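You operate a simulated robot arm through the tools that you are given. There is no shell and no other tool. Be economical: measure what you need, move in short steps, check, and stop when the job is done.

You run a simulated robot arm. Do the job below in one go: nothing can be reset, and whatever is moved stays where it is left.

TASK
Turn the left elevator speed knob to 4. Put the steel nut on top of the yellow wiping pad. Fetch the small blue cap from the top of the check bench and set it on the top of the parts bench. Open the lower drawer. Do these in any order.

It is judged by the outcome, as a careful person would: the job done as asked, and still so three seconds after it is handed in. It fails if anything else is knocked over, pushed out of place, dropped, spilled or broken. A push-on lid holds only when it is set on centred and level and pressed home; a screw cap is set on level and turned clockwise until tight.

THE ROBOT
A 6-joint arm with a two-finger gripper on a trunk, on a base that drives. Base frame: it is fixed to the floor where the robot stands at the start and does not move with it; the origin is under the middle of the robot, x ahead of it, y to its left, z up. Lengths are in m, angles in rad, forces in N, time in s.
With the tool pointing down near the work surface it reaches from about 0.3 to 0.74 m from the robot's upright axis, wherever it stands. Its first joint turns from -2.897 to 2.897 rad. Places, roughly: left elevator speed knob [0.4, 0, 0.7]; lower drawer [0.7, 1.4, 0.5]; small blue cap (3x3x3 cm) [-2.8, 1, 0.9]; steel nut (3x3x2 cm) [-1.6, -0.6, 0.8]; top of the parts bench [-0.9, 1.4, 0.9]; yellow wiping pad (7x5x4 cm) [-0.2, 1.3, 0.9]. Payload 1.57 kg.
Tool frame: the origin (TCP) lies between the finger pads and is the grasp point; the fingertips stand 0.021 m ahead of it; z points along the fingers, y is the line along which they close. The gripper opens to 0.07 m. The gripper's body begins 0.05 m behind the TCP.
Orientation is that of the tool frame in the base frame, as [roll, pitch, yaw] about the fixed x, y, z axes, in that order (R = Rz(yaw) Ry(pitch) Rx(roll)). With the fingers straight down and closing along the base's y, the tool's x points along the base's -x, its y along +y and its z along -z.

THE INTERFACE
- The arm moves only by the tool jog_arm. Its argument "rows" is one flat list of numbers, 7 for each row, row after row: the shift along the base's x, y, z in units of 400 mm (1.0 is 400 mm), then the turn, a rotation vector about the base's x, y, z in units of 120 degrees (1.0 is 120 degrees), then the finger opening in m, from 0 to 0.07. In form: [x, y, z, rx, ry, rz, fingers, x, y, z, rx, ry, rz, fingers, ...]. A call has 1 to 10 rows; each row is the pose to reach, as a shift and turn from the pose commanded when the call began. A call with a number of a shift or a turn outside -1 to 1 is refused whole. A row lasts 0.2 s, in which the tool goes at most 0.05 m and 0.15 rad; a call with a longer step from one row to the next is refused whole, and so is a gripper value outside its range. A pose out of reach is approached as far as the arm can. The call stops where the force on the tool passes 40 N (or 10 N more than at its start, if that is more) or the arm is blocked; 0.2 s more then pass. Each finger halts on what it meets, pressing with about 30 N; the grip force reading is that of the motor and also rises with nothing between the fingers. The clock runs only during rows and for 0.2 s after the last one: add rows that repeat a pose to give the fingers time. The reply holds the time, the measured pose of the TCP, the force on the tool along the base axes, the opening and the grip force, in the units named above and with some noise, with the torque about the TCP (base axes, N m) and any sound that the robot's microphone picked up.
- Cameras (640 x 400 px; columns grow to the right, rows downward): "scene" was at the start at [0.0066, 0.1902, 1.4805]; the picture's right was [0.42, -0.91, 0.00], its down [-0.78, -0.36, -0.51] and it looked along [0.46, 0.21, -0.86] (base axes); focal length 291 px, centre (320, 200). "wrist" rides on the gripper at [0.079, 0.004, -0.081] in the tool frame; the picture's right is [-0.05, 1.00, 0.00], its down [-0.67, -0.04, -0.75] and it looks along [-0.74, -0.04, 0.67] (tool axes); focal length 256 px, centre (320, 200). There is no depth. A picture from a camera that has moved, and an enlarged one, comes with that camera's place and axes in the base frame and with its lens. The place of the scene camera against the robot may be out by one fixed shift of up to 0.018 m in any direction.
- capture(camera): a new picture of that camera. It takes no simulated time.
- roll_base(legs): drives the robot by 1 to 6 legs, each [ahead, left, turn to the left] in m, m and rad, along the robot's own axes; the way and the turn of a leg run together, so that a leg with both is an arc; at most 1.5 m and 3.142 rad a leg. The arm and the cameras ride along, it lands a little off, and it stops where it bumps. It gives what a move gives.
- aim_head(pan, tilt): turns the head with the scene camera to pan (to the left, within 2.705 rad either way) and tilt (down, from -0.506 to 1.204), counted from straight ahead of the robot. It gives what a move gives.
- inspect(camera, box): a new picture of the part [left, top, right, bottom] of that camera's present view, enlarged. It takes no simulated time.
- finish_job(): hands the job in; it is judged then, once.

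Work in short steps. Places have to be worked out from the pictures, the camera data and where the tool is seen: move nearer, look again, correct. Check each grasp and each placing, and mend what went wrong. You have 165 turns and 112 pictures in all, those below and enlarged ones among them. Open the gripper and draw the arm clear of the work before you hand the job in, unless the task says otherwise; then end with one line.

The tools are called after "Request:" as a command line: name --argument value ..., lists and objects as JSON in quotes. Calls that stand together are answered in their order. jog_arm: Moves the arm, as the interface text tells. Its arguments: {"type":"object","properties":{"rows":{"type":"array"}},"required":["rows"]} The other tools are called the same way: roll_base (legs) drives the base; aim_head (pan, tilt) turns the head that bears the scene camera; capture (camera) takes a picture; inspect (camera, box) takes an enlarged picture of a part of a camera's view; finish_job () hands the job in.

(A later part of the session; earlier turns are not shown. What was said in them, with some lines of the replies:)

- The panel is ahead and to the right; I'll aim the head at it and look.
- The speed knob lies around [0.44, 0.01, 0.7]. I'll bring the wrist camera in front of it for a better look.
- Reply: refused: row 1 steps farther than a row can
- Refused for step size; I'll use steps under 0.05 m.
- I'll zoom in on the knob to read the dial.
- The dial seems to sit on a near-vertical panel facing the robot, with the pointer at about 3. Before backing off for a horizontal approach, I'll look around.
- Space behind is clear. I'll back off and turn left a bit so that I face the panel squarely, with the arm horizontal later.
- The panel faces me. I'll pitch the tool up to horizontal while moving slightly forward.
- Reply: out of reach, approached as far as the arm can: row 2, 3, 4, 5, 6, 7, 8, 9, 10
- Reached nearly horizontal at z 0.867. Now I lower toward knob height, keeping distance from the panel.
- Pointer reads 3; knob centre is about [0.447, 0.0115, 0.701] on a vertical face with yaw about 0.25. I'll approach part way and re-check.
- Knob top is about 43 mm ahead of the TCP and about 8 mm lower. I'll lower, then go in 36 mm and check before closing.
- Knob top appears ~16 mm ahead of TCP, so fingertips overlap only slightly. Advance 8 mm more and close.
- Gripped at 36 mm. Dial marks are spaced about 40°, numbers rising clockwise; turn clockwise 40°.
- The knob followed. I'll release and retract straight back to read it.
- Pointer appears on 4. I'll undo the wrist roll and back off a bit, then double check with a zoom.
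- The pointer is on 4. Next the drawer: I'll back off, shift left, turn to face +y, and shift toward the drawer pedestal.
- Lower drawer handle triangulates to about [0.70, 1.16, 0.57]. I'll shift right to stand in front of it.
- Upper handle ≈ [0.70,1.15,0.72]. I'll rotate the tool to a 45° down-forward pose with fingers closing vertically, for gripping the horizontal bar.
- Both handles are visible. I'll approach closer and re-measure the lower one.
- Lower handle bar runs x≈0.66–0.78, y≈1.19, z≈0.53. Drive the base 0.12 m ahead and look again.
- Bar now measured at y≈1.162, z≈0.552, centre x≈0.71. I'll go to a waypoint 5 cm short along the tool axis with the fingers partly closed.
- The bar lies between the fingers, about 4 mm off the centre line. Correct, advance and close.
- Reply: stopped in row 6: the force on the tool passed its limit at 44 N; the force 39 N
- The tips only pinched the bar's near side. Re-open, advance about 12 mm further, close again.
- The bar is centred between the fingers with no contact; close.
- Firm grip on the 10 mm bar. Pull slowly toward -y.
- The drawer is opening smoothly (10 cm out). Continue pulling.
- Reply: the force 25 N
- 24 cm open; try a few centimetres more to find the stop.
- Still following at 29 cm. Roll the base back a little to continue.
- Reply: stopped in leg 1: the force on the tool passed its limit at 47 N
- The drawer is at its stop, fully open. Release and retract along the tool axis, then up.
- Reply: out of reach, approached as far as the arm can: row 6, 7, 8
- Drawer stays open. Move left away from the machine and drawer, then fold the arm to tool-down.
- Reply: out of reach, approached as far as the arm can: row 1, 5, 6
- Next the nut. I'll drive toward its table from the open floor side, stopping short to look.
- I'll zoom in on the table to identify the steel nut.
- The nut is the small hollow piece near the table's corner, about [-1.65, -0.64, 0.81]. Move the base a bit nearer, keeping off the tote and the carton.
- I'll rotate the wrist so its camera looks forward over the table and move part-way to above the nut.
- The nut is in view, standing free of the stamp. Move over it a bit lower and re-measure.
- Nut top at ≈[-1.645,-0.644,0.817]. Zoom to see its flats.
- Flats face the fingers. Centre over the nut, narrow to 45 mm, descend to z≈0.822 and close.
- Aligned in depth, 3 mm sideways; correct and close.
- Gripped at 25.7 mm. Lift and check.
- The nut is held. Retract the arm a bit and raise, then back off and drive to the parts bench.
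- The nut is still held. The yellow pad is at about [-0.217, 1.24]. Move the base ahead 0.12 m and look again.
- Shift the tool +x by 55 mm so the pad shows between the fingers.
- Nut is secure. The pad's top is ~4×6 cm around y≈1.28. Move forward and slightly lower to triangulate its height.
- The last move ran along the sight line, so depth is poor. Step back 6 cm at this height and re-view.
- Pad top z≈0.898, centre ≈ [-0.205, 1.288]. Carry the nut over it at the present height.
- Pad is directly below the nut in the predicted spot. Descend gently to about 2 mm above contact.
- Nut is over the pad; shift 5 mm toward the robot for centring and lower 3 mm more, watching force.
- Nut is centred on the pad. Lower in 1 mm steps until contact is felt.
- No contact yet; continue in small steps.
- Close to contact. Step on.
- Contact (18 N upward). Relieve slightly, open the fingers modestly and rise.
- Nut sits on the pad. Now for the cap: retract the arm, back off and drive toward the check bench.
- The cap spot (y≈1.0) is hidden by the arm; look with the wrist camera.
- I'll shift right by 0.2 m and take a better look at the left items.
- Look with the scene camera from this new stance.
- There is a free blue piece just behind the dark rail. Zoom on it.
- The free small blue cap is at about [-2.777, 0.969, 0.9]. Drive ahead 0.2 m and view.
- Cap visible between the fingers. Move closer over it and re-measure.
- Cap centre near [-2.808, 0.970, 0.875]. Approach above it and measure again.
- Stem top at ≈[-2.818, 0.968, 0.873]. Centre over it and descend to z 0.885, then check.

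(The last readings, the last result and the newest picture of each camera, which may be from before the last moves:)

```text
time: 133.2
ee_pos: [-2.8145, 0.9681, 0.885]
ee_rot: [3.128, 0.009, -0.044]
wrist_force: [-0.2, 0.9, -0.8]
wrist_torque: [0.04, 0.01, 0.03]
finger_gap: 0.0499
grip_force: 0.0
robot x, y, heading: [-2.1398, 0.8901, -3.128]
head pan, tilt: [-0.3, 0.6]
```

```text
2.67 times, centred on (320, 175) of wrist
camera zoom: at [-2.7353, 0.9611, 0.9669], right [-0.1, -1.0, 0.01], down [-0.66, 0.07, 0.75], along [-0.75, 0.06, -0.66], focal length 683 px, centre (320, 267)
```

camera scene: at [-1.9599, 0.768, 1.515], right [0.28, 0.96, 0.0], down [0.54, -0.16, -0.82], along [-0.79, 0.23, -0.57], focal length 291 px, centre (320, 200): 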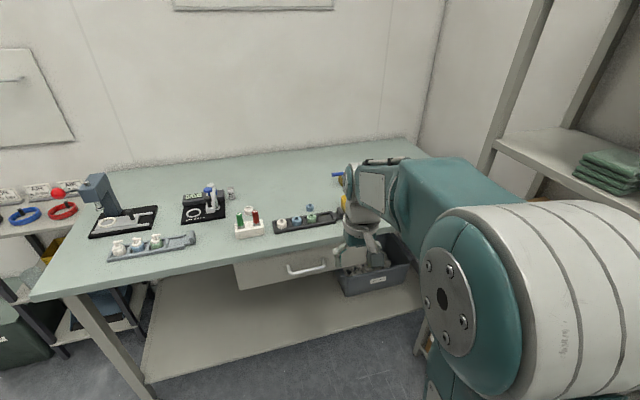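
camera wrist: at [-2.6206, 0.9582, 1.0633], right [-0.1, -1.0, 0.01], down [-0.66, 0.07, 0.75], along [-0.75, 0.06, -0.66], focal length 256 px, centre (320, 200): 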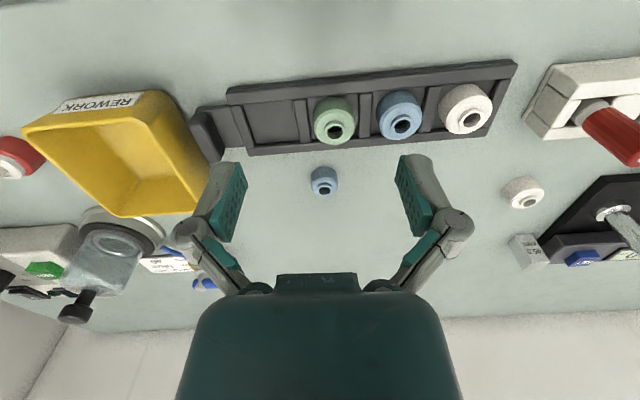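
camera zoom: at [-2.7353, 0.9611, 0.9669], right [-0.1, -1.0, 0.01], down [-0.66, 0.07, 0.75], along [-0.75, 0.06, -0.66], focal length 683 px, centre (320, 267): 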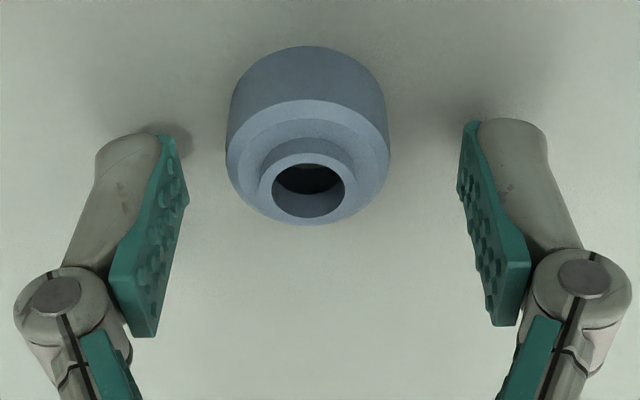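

Nearly centred. Small correction, descend 10 mm and close.

Request:
jog_arm --rows '[-0.008, 0.005, -0.012, 0, 0, 0, 0.05, -0.008, 0.005, -0.025, 0, 0, 0, 0.05, -0.008, 0.005, -0.025, 0, 0, 0, 0.035, -0.008, 0.005, -0.025, 0, 0, 0, 0.022, -0.008, 0.005, -0.025, 0, 0, 0, 0.022]'

Request:
inspect --camera "wrist" --box '[200, 100, 440, 250]'

```text
time: 134.4
ee_pos: [-2.8194, 0.9745, 0.8793]
ee_rot: [3.13, 0.014, -0.045]
wrist_force: [0.7, 16.9, 35.2]
wrist_torque: [1.24, -0.26, 0.06]
finger_gap: 0.0417
grip_force: 15.3
robot x, y, heading: [-2.1354, 0.891, -3.128]
head pan, tilt: [-0.3, 0.6]
```

```text
2.67 times, centred on (320, 175) of wrist
camera zoom: at [-2.7383, 0.9669, 0.9595], right [-0.1, -1.0, 0.01], down [-0.65, 0.07, 0.75], along [-0.75, 0.06, -0.66], focal length 683 px, centre (320, 267)
```

zoom: 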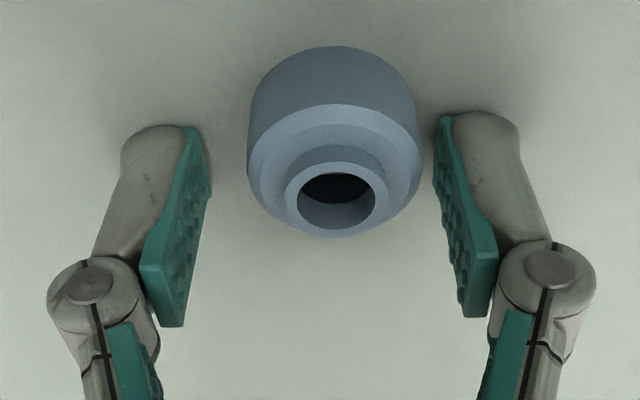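

Fingertips touched the bench (top ≈ 0.858). Raise ~8 mm from the commanded height, re-open and close again.

Request:
jog_arm --rows '[0, 0, 0.012, 0, 0, 0, 0.045, 0, -0.006, 0.021, 0, 0, 0, 0.045, 0, -0.006, 0.021, 0, 0, 0, 0.035, 0, -0.006, 0.021, 0, 0, 0, 0.022, 0, -0.006, 0.021, 0, 0, 0, 0.022]'

Request:
inspect --camera "wrist" --box '[200, 100, 440, 250]'

```text
time: 135.6
ee_pos: [-2.8198, 0.968, 0.8842]
ee_rot: [3.127, 0.009, -0.042]
wrist_force: [0.6, 0.3, 0.9]
wrist_torque: [-0.02, 0.01, -0.03]
finger_gap: 0.0264
grip_force: 9.9
robot x, y, heading: [-2.1375, 0.8863, -3.124]
head pan, tilt: [-0.3, 0.6]
```

```text
2.67 times, centred on (320, 175) of wrist
camera zoom: at [-2.7391, 0.9619, 0.9647], right [-0.1, -1.0, 0.01], down [-0.66, 0.07, 0.75], along [-0.75, 0.06, -0.66], focal length 683 px, centre (320, 267)
```

zoom: 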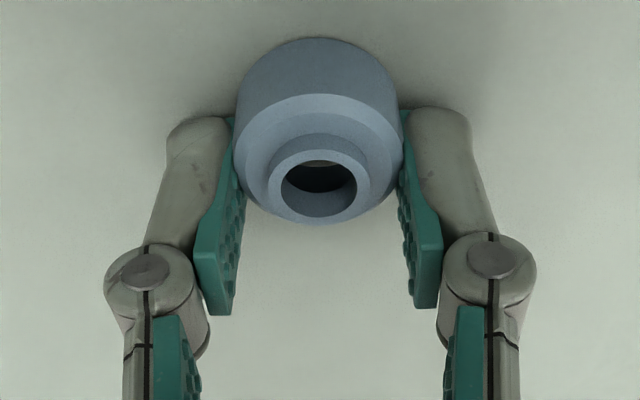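

Fingers are on the cap; give them more time for full grip.

Request:
jog_arm --rows '[0, 0, 0, 0, 0, 0, 0.015, 0, 0, 0, 0, 0, 0, 0.015, 0, 0, 0, 0, 0, 0, 0.015]'

```text
time: 136.4
ee_pos: [-2.8207, 0.9679, 0.8838]
ee_rot: [3.126, 0.01, -0.042]
wrist_force: [-0.3, 0.1, 0.8]
wrist_torque: [0.03, -0.03, 0.01]
finger_gap: 0.0266
grip_force: 9.9
robot x, y, heading: [-2.1374, 0.8916, -3.125]
head pan, tilt: [-0.3, 0.6]
```

Stable at 26.6 mm. Lift slowly and check.

Request:
jog_arm --rows '[0, 0, 0.02, 0, 0, 0, 0.015, 0, 0, 0.05, 0, 0, 0, 0.015, 0, 0, 0.1, 0, 0, 0, 0.015]'

Request:
capture --camera "wrist"

```text
time: 137.2
ee_pos: [-2.8194, 0.9668, 0.9225]
ee_rot: [3.128, 0.01, -0.042]
wrist_force: [-0.2, -0.5, -0.1]
wrist_torque: [0.0, 0.01, -0.01]
finger_gap: 0.0265
grip_force: 10.1
robot x, y, heading: [-2.1391, 0.8912, -3.128]
head pan, tilt: [-0.3, 0.6]
```

```text
38 pictures are left
camera wrist: at [-2.7398, 0.9602, 1.0042], right [-0.1, -1.0, 0.01], down [-0.66, 0.07, 0.75], along [-0.75, 0.06, -0.66], focal length 256 px, centre (320, 200)
```

wrist: 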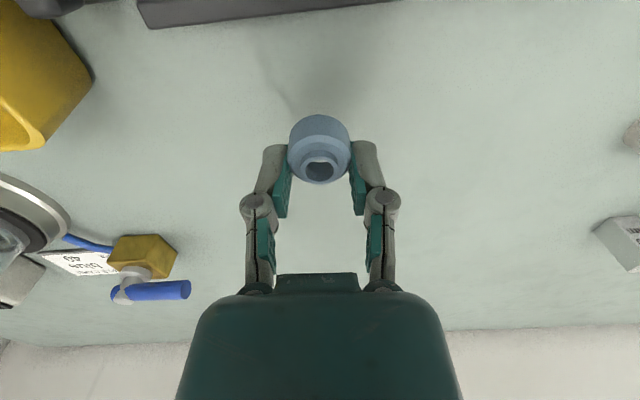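

Cap is held. Raise, retract, and drive back to the parts bench.

Request:
jog_arm --rows '[0.04, 0, 0.08, 0, 0, 0, 0.015, 0.1, 0, 0.16, 0, 0, 0, 0.015, 0.18, 0, 0.22, 0, 0, 0, 0.015, 0.27, 0, 0.27, 0, 0, 0, 0.015, 0.37, 0, 0.31, 0, 0, 0, 0.015, 0.48, 0, 0.31, 0, 0, 0, 0.015, 0.58, 0, 0.31, 0, 0, 0, 0.015]'

Request:
roll_base --legs '[[-0.4, 0, 0], [0, 0.35, 0], [0, 0, -1.59], [0, -0.95, 0]]'

Request:
aim_head --pan 0.1 --tilt 0.75

Request:
capture --camera "scene"

Request:
capture --camera "wrist"

```text
time: 138.8
ee_pos: [-2.5862, 0.9654, 1.046]
ee_rot: [3.128, 0.008, -0.042]
wrist_force: [0.2, -0.1, 0.2]
wrist_torque: [-0.03, 0.0, -0.03]
finger_gap: 0.0264
grip_force: 10.6
robot x, y, heading: [-2.1404, 0.8927, -3.124]
head pan, tilt: [-0.3, 0.6]
```

```text
time: 141.0
ee_pos: [-2.3297, 0.9282, 1.0458]
ee_rot: [3.11, 0.012, 0.073]
wrist_force: [0.0, 0.1, 0.1]
wrist_torque: [0.0, -0.02, 0.0]
finger_gap: 0.0266
grip_force: 9.6
robot x, y, heading: [-1.875, 0.8855, -3.011]
head pan, tilt: [-0.3, 0.6]
stopped in leg 1: the robot was blocked; the commanded pose is now the measured one
```

```text
time: 141.9
ee_pos: [-2.3311, 0.9344, 1.0471]
ee_rot: [3.108, 0.011, 0.072]
wrist_force: [0.1, 0.6, -0.2]
wrist_torque: [-0.03, 0.01, 0.03]
finger_gap: 0.0265
grip_force: 10.1
robot x, y, heading: [-1.8792, 0.8877, -3.007]
head pan, tilt: [0.099, 0.75]
```

```text
37 pictures are left
camera scene: at [-1.8761, 0.7238, 1.5025], right [-0.23, 0.97, 0.01], down [0.66, 0.16, -0.73], along [-0.71, -0.16, -0.68], focal length 291 px, centre (320, 200)
```

scene: 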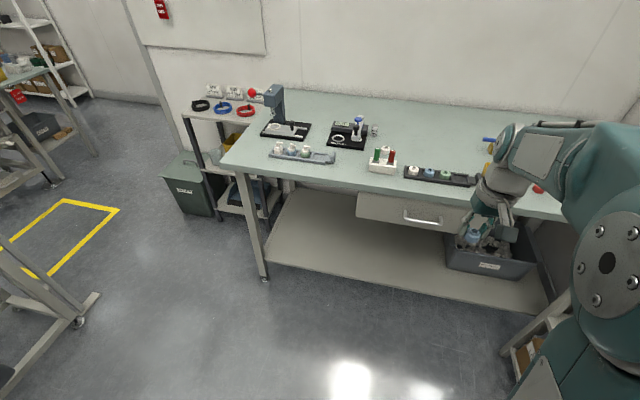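

```text
36 pictures are left
camera wrist: at [-2.2502, 0.9373, 1.1281], right [0.02, -1.0, 0.03], down [-0.66, 0.01, 0.75], along [-0.75, -0.04, -0.66], focal length 256 px, centre (320, 200)
```

wrist: 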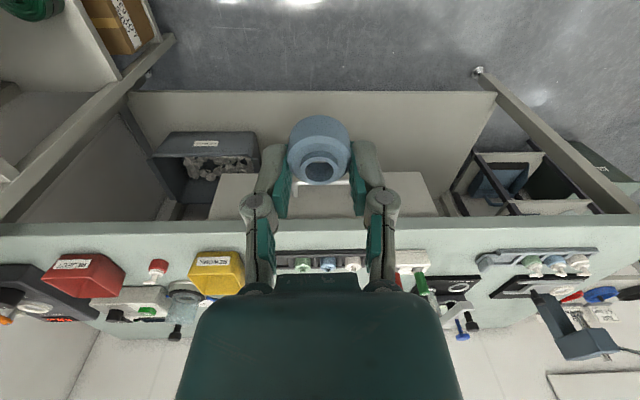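

The base's rear corner bumped (likely the parts bench leg). Move off it forward and sideways before going on.

Request:
roll_base --legs '[[0.06, 0, 0], [0, 0.38, 0]]'

Request:
aim_head --pan -2.3 --tilt 0.6

Request:
capture --camera "scene"

```text
time: 144.9
ee_pos: [-2.3391, 0.5478, 1.0451]
ee_rot: [3.105, 0.011, 0.07]
wrist_force: [0.0, -0.1, 1.3]
wrist_torque: [-0.02, 0.0, -0.02]
finger_gap: 0.0264
grip_force: 9.9
robot x, y, heading: [-1.8872, 0.5039, -3.008]
head pan, tilt: [0.099, 0.75]
```

```text
time: 147.1
ee_pos: [-2.3382, 0.5456, 1.0457]
ee_rot: [3.106, 0.012, 0.072]
wrist_force: [-0.1, -0.2, 0.6]
wrist_torque: [-0.02, 0.02, -0.02]
finger_gap: 0.0266
grip_force: 10.3
robot x, y, heading: [-1.8874, 0.5022, -3.008]
head pan, tilt: [-2.3, 0.6]
```

```text
35 pictures are left
camera scene: at [-1.7534, 0.4352, 1.5153], right [0.83, -0.56, 0.0], down [-0.32, -0.47, -0.83], along [0.46, 0.68, -0.56], focal length 291 px, centre (320, 200)
```

scene: 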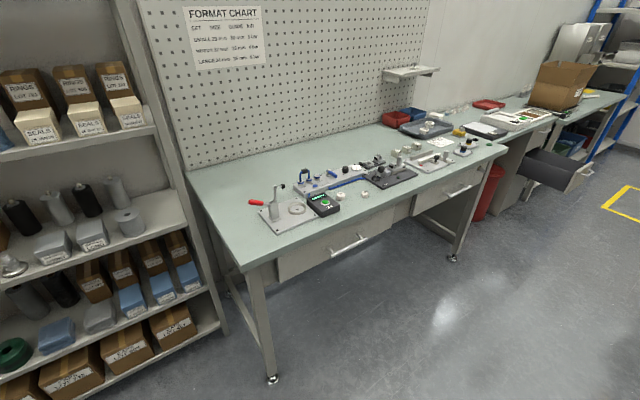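

The bench is undisturbed, and its left-front corner area around [-1.545, 1.16] is free. Turn to face it and position.

Request:
roll_base --legs '[[0, 0, -1.705], [0, -0.34, 0], [0.06, 0, 0]]'

Request:
aim_head --pan 0.0 --tilt 0.75

Request:
capture --camera "scene"

Request:
capture --camera "wrist"

```text
time: 153.9
ee_pos: [-1.4484, 1.0068, 1.0444]
ee_rot: [3.109, 0.009, -1.626]
wrist_force: [-0.1, -0.1, -0.9]
wrist_torque: [-0.01, 0.01, -0.02]
finger_gap: 0.0265
grip_force: 10.4
robot x, y, heading: [-1.5469, 0.5613, 1.575]
head pan, tilt: [-2.3, 0.6]
```

```text
time: 156.1
ee_pos: [-1.447, 1.007, 1.046]
ee_rot: [3.107, 0.012, -1.625]
wrist_force: [0.1, 0.6, -0.1]
wrist_torque: [-0.01, -0.03, -0.03]
finger_gap: 0.0266
grip_force: 10.4
robot x, y, heading: [-1.5444, 0.5673, 1.579]
head pan, tilt: [0.0, 0.75]
```

```text
34 pictures are left
camera scene: at [-1.6987, 0.5926, 1.5023], right [1.0, 0.01, 0.0], down [0.0, -0.68, -0.73], along [0.0, 0.73, -0.68], focal length 291 px, centre (320, 200)
```

scene: 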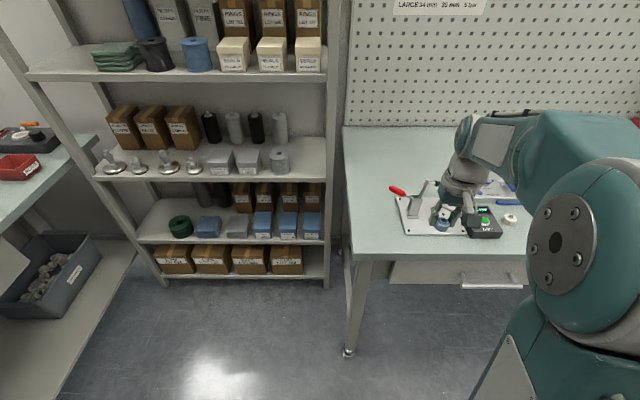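

```text
33 pictures are left
camera wrist: at [-1.4525, 0.9263, 1.1268], right [-0.99, 0.11, 0.03], down [0.1, 0.65, 0.75], along [0.06, 0.75, -0.66], focal length 256 px, centre (320, 200)
```

wrist: 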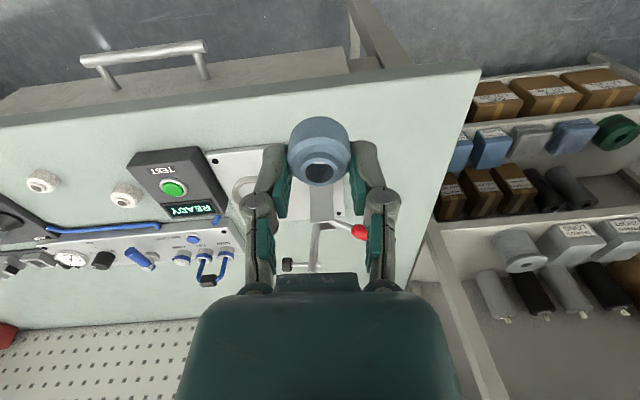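

The free zone spans x −1.62…−1.45; I'll place the cap at [-1.545, 1.15]. Move left first, then forward, levelling the tool, then down to 0.91.

Request:
jog_arm --rows '[-0.08, 0, 0, -0.003, -0.008, 0, 0.015, -0.16, 0, 0, -0.006, -0.0155, 0, 0.015, -0.245, 0, 0, -0.006, -0.0155, 0, 0.015, -0.245, 0.1, 0, -0.006, -0.0155, 0, 0.015, -0.245, 0.2, 0, -0.006, -0.0155, 0, 0.015, -0.245, 0.3, 0, -0.006, -0.0155, 0, 0.015, -0.245, 0.357, 0, -0.006, -0.0155, 0, 0.015]'

Request:
capture --camera "wrist"

Request:
capture --camera "scene"

```text
time: 157.7
ee_pos: [-1.5456, 1.1491, 1.0459]
ee_rot: [3.14, -0.002, -1.626]
wrist_force: [0.0, 0.7, -0.6]
wrist_torque: [0.07, 0.03, 0.01]
finger_gap: 0.0266
grip_force: 10.0
robot x, y, heading: [-1.5465, 0.5679, 1.575]
head pan, tilt: [0.0, 0.75]
```

```text
32 pictures are left
camera wrist: at [-1.5539, 1.0704, 1.128], right [-0.99, 0.11, 0.0], down [0.07, 0.66, 0.74], along [0.08, 0.74, -0.67], focal length 256 px, centre (320, 200)
```

wrist: 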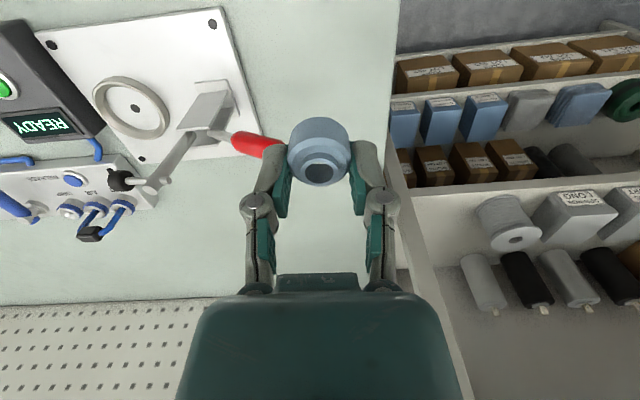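

```text
31 pictures are left
camera scene: at [-1.699, 0.5933, 1.5023], right [1.0, 0.01, 0.0], down [0.01, -0.68, -0.73], along [0.0, 0.73, -0.68], focal length 291 px, centre (320, 200)
```

scene: 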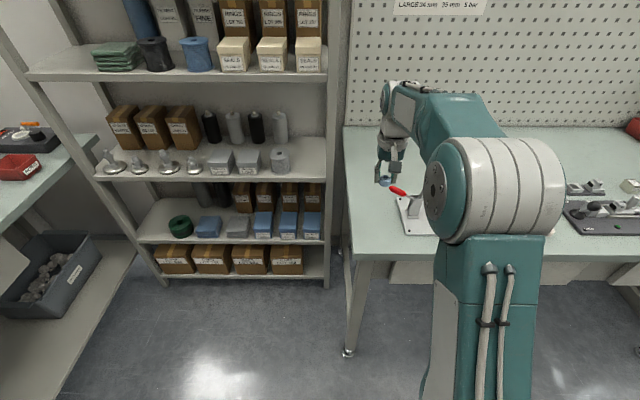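

The red lever tip is close on the +x side, so I shift 35 mm toward the robot, then descend.

Request:
jog_arm --rows '[-0.012, -0.085, 0, 0, 0, 0, 0.015, -0.012, -0.085, -0.1, 0, 0, 0, 0.015, -0.012, -0.085, -0.2, 0, 0, 0, 0.015, -0.012, -0.085, -0.3, 0, 0, 0, 0.015, -0.012, -0.085, -0.35, 0, 0, 0, 0.015]'

Request:
capture --camera "wrist"

```text
time: 158.9
ee_pos: [-1.5516, 1.1165, 0.9052]
ee_rot: [3.141, 0.001, -1.624]
wrist_force: [-0.6, 0.3, -0.4]
wrist_torque: [-0.03, 0.02, 0.03]
finger_gap: 0.0265
grip_force: 9.8
robot x, y, heading: [-1.5448, 0.5618, 1.576]
head pan, tilt: [0.0, 0.75]
```

```text
30 pictures are left
camera wrist: at [-1.5594, 1.0359, 0.9877], right [-0.99, 0.11, 0.0], down [0.07, 0.66, 0.74], along [0.08, 0.74, -0.67], focal length 256 px, centre (320, 200)
```

wrist: 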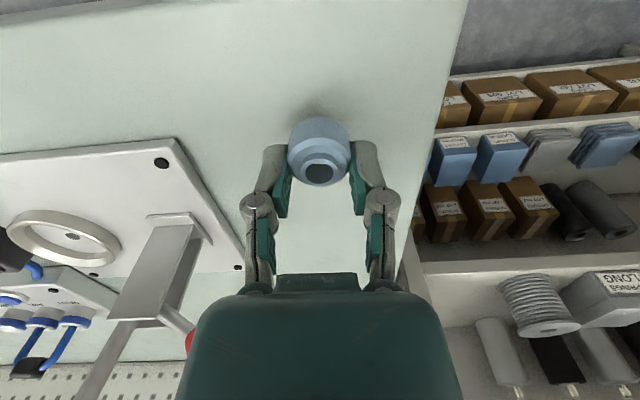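

Clear all round. Lower in small steps until contact.

Request:
jog_arm --rows '[0, 0, -0.02, 0, 0, 0, 0.015, 0, 0, -0.03, 0, 0, 0, 0.015, 0, 0, -0.036, 0, 0, 0, 0.015]'

Request:
jog_arm --rows '[0, 0, -0.004, 0, 0, 0, 0.015, 0, 0, -0.008, 0, 0, 0, 0.015]'

```text
time: 159.7
ee_pos: [-1.5502, 1.1155, 0.8903]
ee_rot: [-3.142, -0.001, -1.625]
wrist_force: [-0.6, -0.5, 0.1]
wrist_torque: [0.0, 0.02, 0.0]
finger_gap: 0.0265
grip_force: 10.1
robot x, y, heading: [-1.5469, 0.5614, 1.577]
head pan, tilt: [0.0, 0.75]
```

```text
time: 160.3
ee_pos: [-1.5509, 1.117, 0.8877]
ee_rot: [3.14, 0.002, -1.625]
wrist_force: [0.2, 0.2, 0.1]
wrist_torque: [0.0, 0.06, 0.02]
finger_gap: 0.0266
grip_force: 10.1
robot x, y, heading: [-1.5469, 0.5631, 1.575]
head pan, tilt: [0.0, 0.75]
```

No contact yet; continue.

Request:
jog_arm --rows '[0, 0, -0.004, 0, 0, 0, 0.015, 0, 0, -0.007, 0, 0, 0, 0.015]'

Request:
jog_arm --rows '[0, 0, -0.004, 0, 0, 0, 0.015]'

```text
time: 160.9
ee_pos: [-1.5496, 1.1149, 0.8849]
ee_rot: [-3.141, 0.001, -1.625]
wrist_force: [-0.4, 0.9, 0.4]
wrist_torque: [0.03, 0.0, 0.0]
finger_gap: 0.0266
grip_force: 9.7
robot x, y, heading: [-1.5488, 0.5602, 1.574]
head pan, tilt: [0.0, 0.75]
```

```text
time: 161.3
ee_pos: [-1.5505, 1.1148, 0.8817]
ee_rot: [3.14, 0.0, -1.623]
wrist_force: [0.7, -0.6, 0.3]
wrist_torque: [0.03, -0.01, 0.01]
finger_gap: 0.0262
grip_force: 10.1
robot x, y, heading: [-1.5513, 0.5589, 1.578]
head pan, tilt: [0.0, 0.75]
```

Request:
inspect --camera "wrist" --box '[200, 80, 440, 230]'

```text
2.67 times, centred on (320, 155) of wrist
camera zoom: at [-1.5581, 1.0357, 0.9654], right [-0.99, 0.11, 0.0], down [0.07, 0.66, 0.74], along [0.08, 0.74, -0.67], focal length 683 px, centre (320, 320)
```

zoom: 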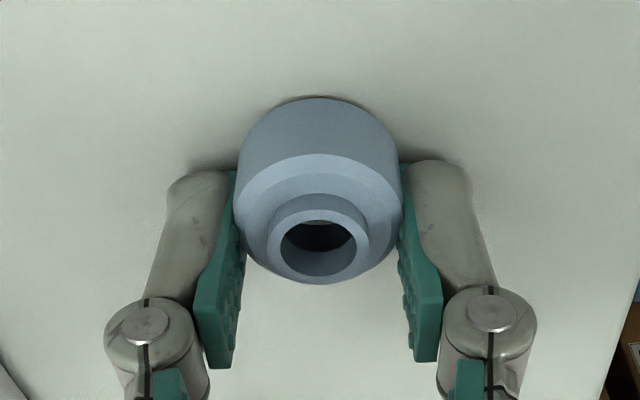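

The cap appears just about touching the bench. One more millimetre to feel contact.

Request:
jog_arm --rows '[0, 0, -0.003, 0, 0, 0, 0.015]'

```text
time: 161.7
ee_pos: [-1.5498, 1.1151, 0.8821]
ee_rot: [-3.142, -0.002, -1.625]
wrist_force: [0.9, -0.3, -0.2]
wrist_torque: [-0.01, 0.03, 0.02]
finger_gap: 0.0266
grip_force: 10.1
robot x, y, heading: [-1.5477, 0.5663, 1.572]
head pan, tilt: [0.0, 0.75]
```

Request:
jog_arm --rows '[0, 0, -0.003, 0, 0, 0, 0.015, 0, 0, -0.005, 0, 0, 0, 0.015]'

```text
time: 162.3
ee_pos: [-1.5498, 1.1158, 0.8804]
ee_rot: [3.14, 0.002, -1.624]
wrist_force: [1.1, 0.8, 6.8]
wrist_torque: [-0.01, -0.03, -0.01]
finger_gap: 0.0269
grip_force: 10.0
robot x, y, heading: [-1.5497, 0.5628, 1.578]
head pan, tilt: [0.0, 0.75]
```

Contact (7 N). Release and rise straight up.

Request:
jog_arm --rows '[0, 0, 0.002, 0, 0, 0, 0.03, 0, 0, 0.002, 0, 0, 0, 0.045, 0, 0, 0.002, 0, 0, 0, 0.05, 0, 0, 0.05, 0, 0, 0, 0.05, 0, 0, 0.15, 0, 0, 0, 0.05, 0, 0, 0.25, 0, 0, 0, 0.05, 0, -0.1, 0.32, 0, 0, 0, 0.05, 0, -0.2, 0.38, 0, 0, 0, 0.05]'

Request:
capture --camera "wrist"

```text
time: 164.1
ee_pos: [-1.549, 1.0344, 1.03]
ee_rot: [-3.142, -0.002, -1.624]
wrist_force: [0.0, 1.4, 0.6]
wrist_torque: [0.0, 0.0, 0.0]
finger_gap: 0.0499
grip_force: 0.1
robot x, y, heading: [-1.548, 0.5637, 1.581]
head pan, tilt: [0.0, 0.75]
```

```text
28 pictures are left
camera wrist: at [-1.5573, 0.9556, 1.1129], right [-0.99, 0.11, 0.0], down [0.07, 0.66, 0.74], along [0.08, 0.74, -0.67], focal length 256 px, centre (320, 200)
```

wrist: 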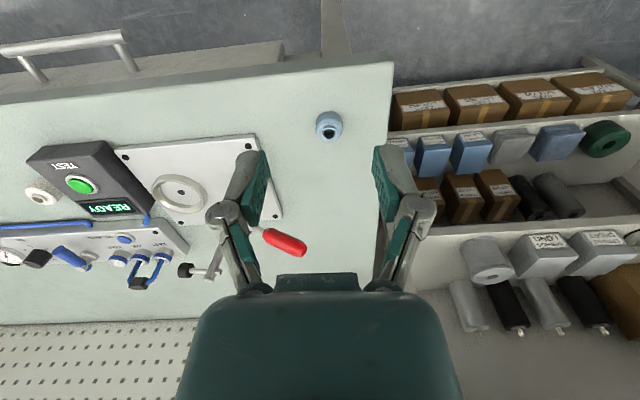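

Cap stands on the parts bench. Back off a bit and check the nut and drawer from afar.

Request:
roll_base --legs '[[-0.15, 0, 0]]'

Request:
aim_head --pan -0.95 --tilt 0.5

Request:
capture --camera "scene"

```text
time: 165.4
ee_pos: [-1.5461, 0.8859, 1.0308]
ee_rot: [3.139, 0.001, -1.628]
wrist_force: [-0.5, -0.4, 0.2]
wrist_torque: [0.0, -0.02, 0.02]
finger_gap: 0.0499
grip_force: 0.1
robot x, y, heading: [-1.5501, 0.4127, 1.578]
head pan, tilt: [0.0, 0.75]
```

```text
time: 166.7
ee_pos: [-1.5457, 0.8874, 1.0302]
ee_rot: [3.141, 0.001, -1.627]
wrist_force: [0.3, -0.8, 0.5]
wrist_torque: [-0.01, 0.0, -0.02]
finger_gap: 0.0498
grip_force: 0.1
robot x, y, heading: [-1.5468, 0.4124, 1.574]
head pan, tilt: [-0.949, 0.499]
```

```text
27 pictures are left
camera scene: at [-1.6242, 0.4141, 1.5243], right [0.59, -0.81, 0.0], down [-0.39, -0.28, -0.88], along [0.71, 0.51, -0.48], focal length 291 px, centre (320, 200)
```

scene: 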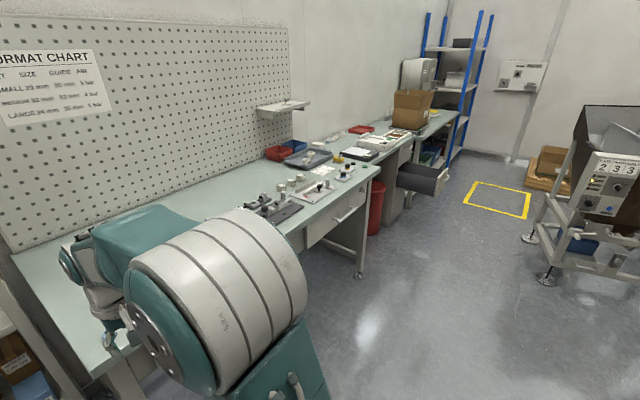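

Zoom on the pad and on the panel.

Request:
inspect --camera "scene" --box '[300, 135, 380, 185]'

Request:
inspect --camera "scene" --box '[560, 140, 640, 220]'

```text
8.00 times, centred on (340, 160) of scene
camera zoom: at [-1.6242, 0.4141, 1.5243], right [0.59, -0.81, 0.0], down [-0.39, -0.28, -0.88], along [0.71, 0.51, -0.48], focal length 2329 px, centre (160, 520)
```

zoom: 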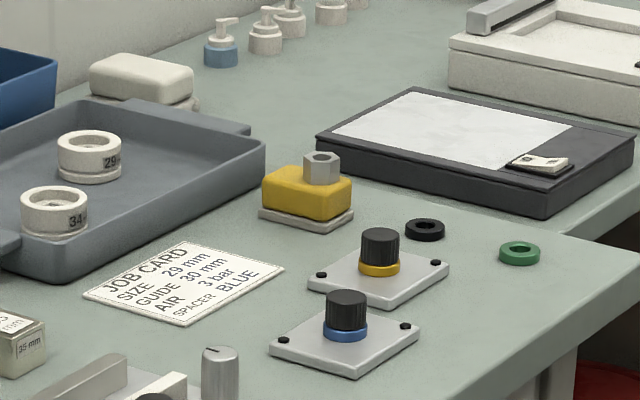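

```text
5.00 times, centred on (600, 180) of scene
camera zoom: at [-1.6242, 0.4141, 1.5243], right [0.59, -0.81, 0.0], down [-0.39, -0.28, -0.88], along [0.71, 0.51, -0.48], focal length 1456 px, centre (-1080, 300)
```

zoom: 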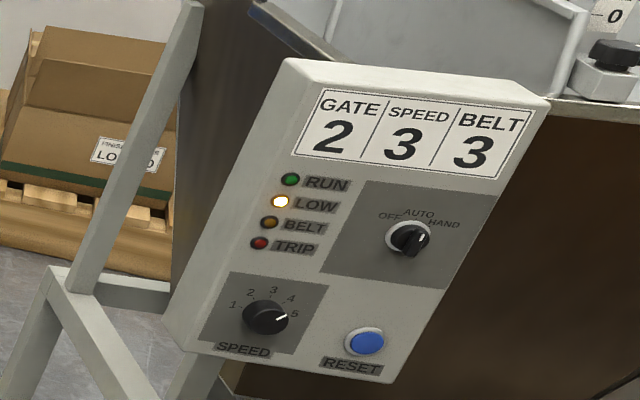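

Nut is on the pad, drawer open. One finer look at the knob pointer.

Request:
inspect --camera "scene" --box '[598, 190, 630, 214]'

```text
16.00 times, centred on (614, 202) of scene
camera zoom: at [-1.6242, 0.4141, 1.5243], right [0.59, -0.81, 0.0], down [-0.39, -0.28, -0.88], along [0.71, 0.51, -0.48], focal length 4658 px, centre (-4384, 168)
```

zoom: 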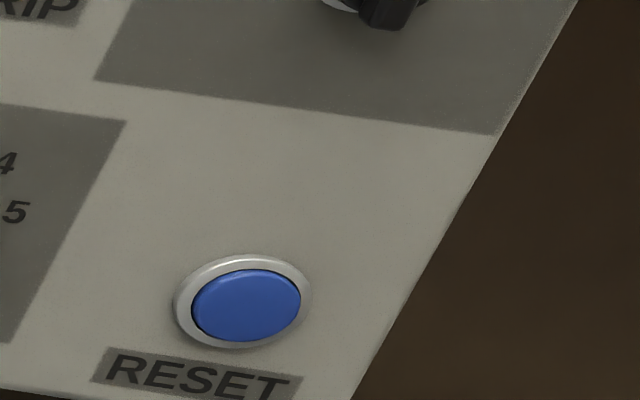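

Request:
inspect --camera "scene" --box '[574, 192, 606, 212]'

```text
16.00 times, centred on (590, 202) of scene
camera zoom: at [-1.6242, 0.4141, 1.5243], right [0.59, -0.81, 0.0], down [-0.39, -0.28, -0.88], along [0.71, 0.51, -0.48], focal length 4658 px, centre (-4000, 168)
```

zoom: 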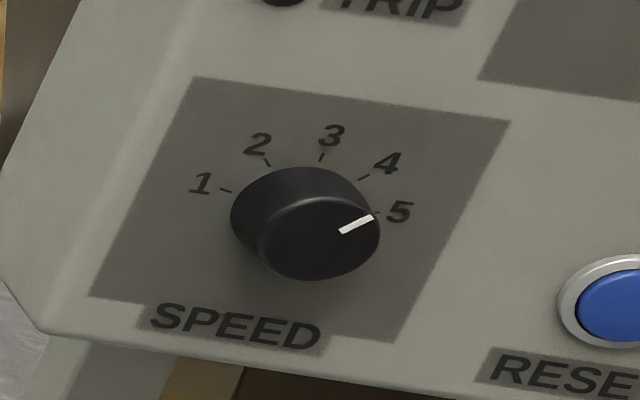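

All four outcomes check out: the pointer is on the 4 tick, the nut is on the pad, the drawer is open, and the cap is on the parts bench. The gripper is open and the arm is clear, so I'm handing in.

Request:
finish_job

```text
The job is handed in.
```

I handed the job in with all four parts done: the left elevator speed knob is at 4, the steel nut is on the yellow wiping pad, the small blue cap is on top of the parts bench, and the lower drawer is fully open. While carrying the cap, the base bumped something behind it, probably the parts bench leg. I saw nothing moved in the pictures taken afterwards.
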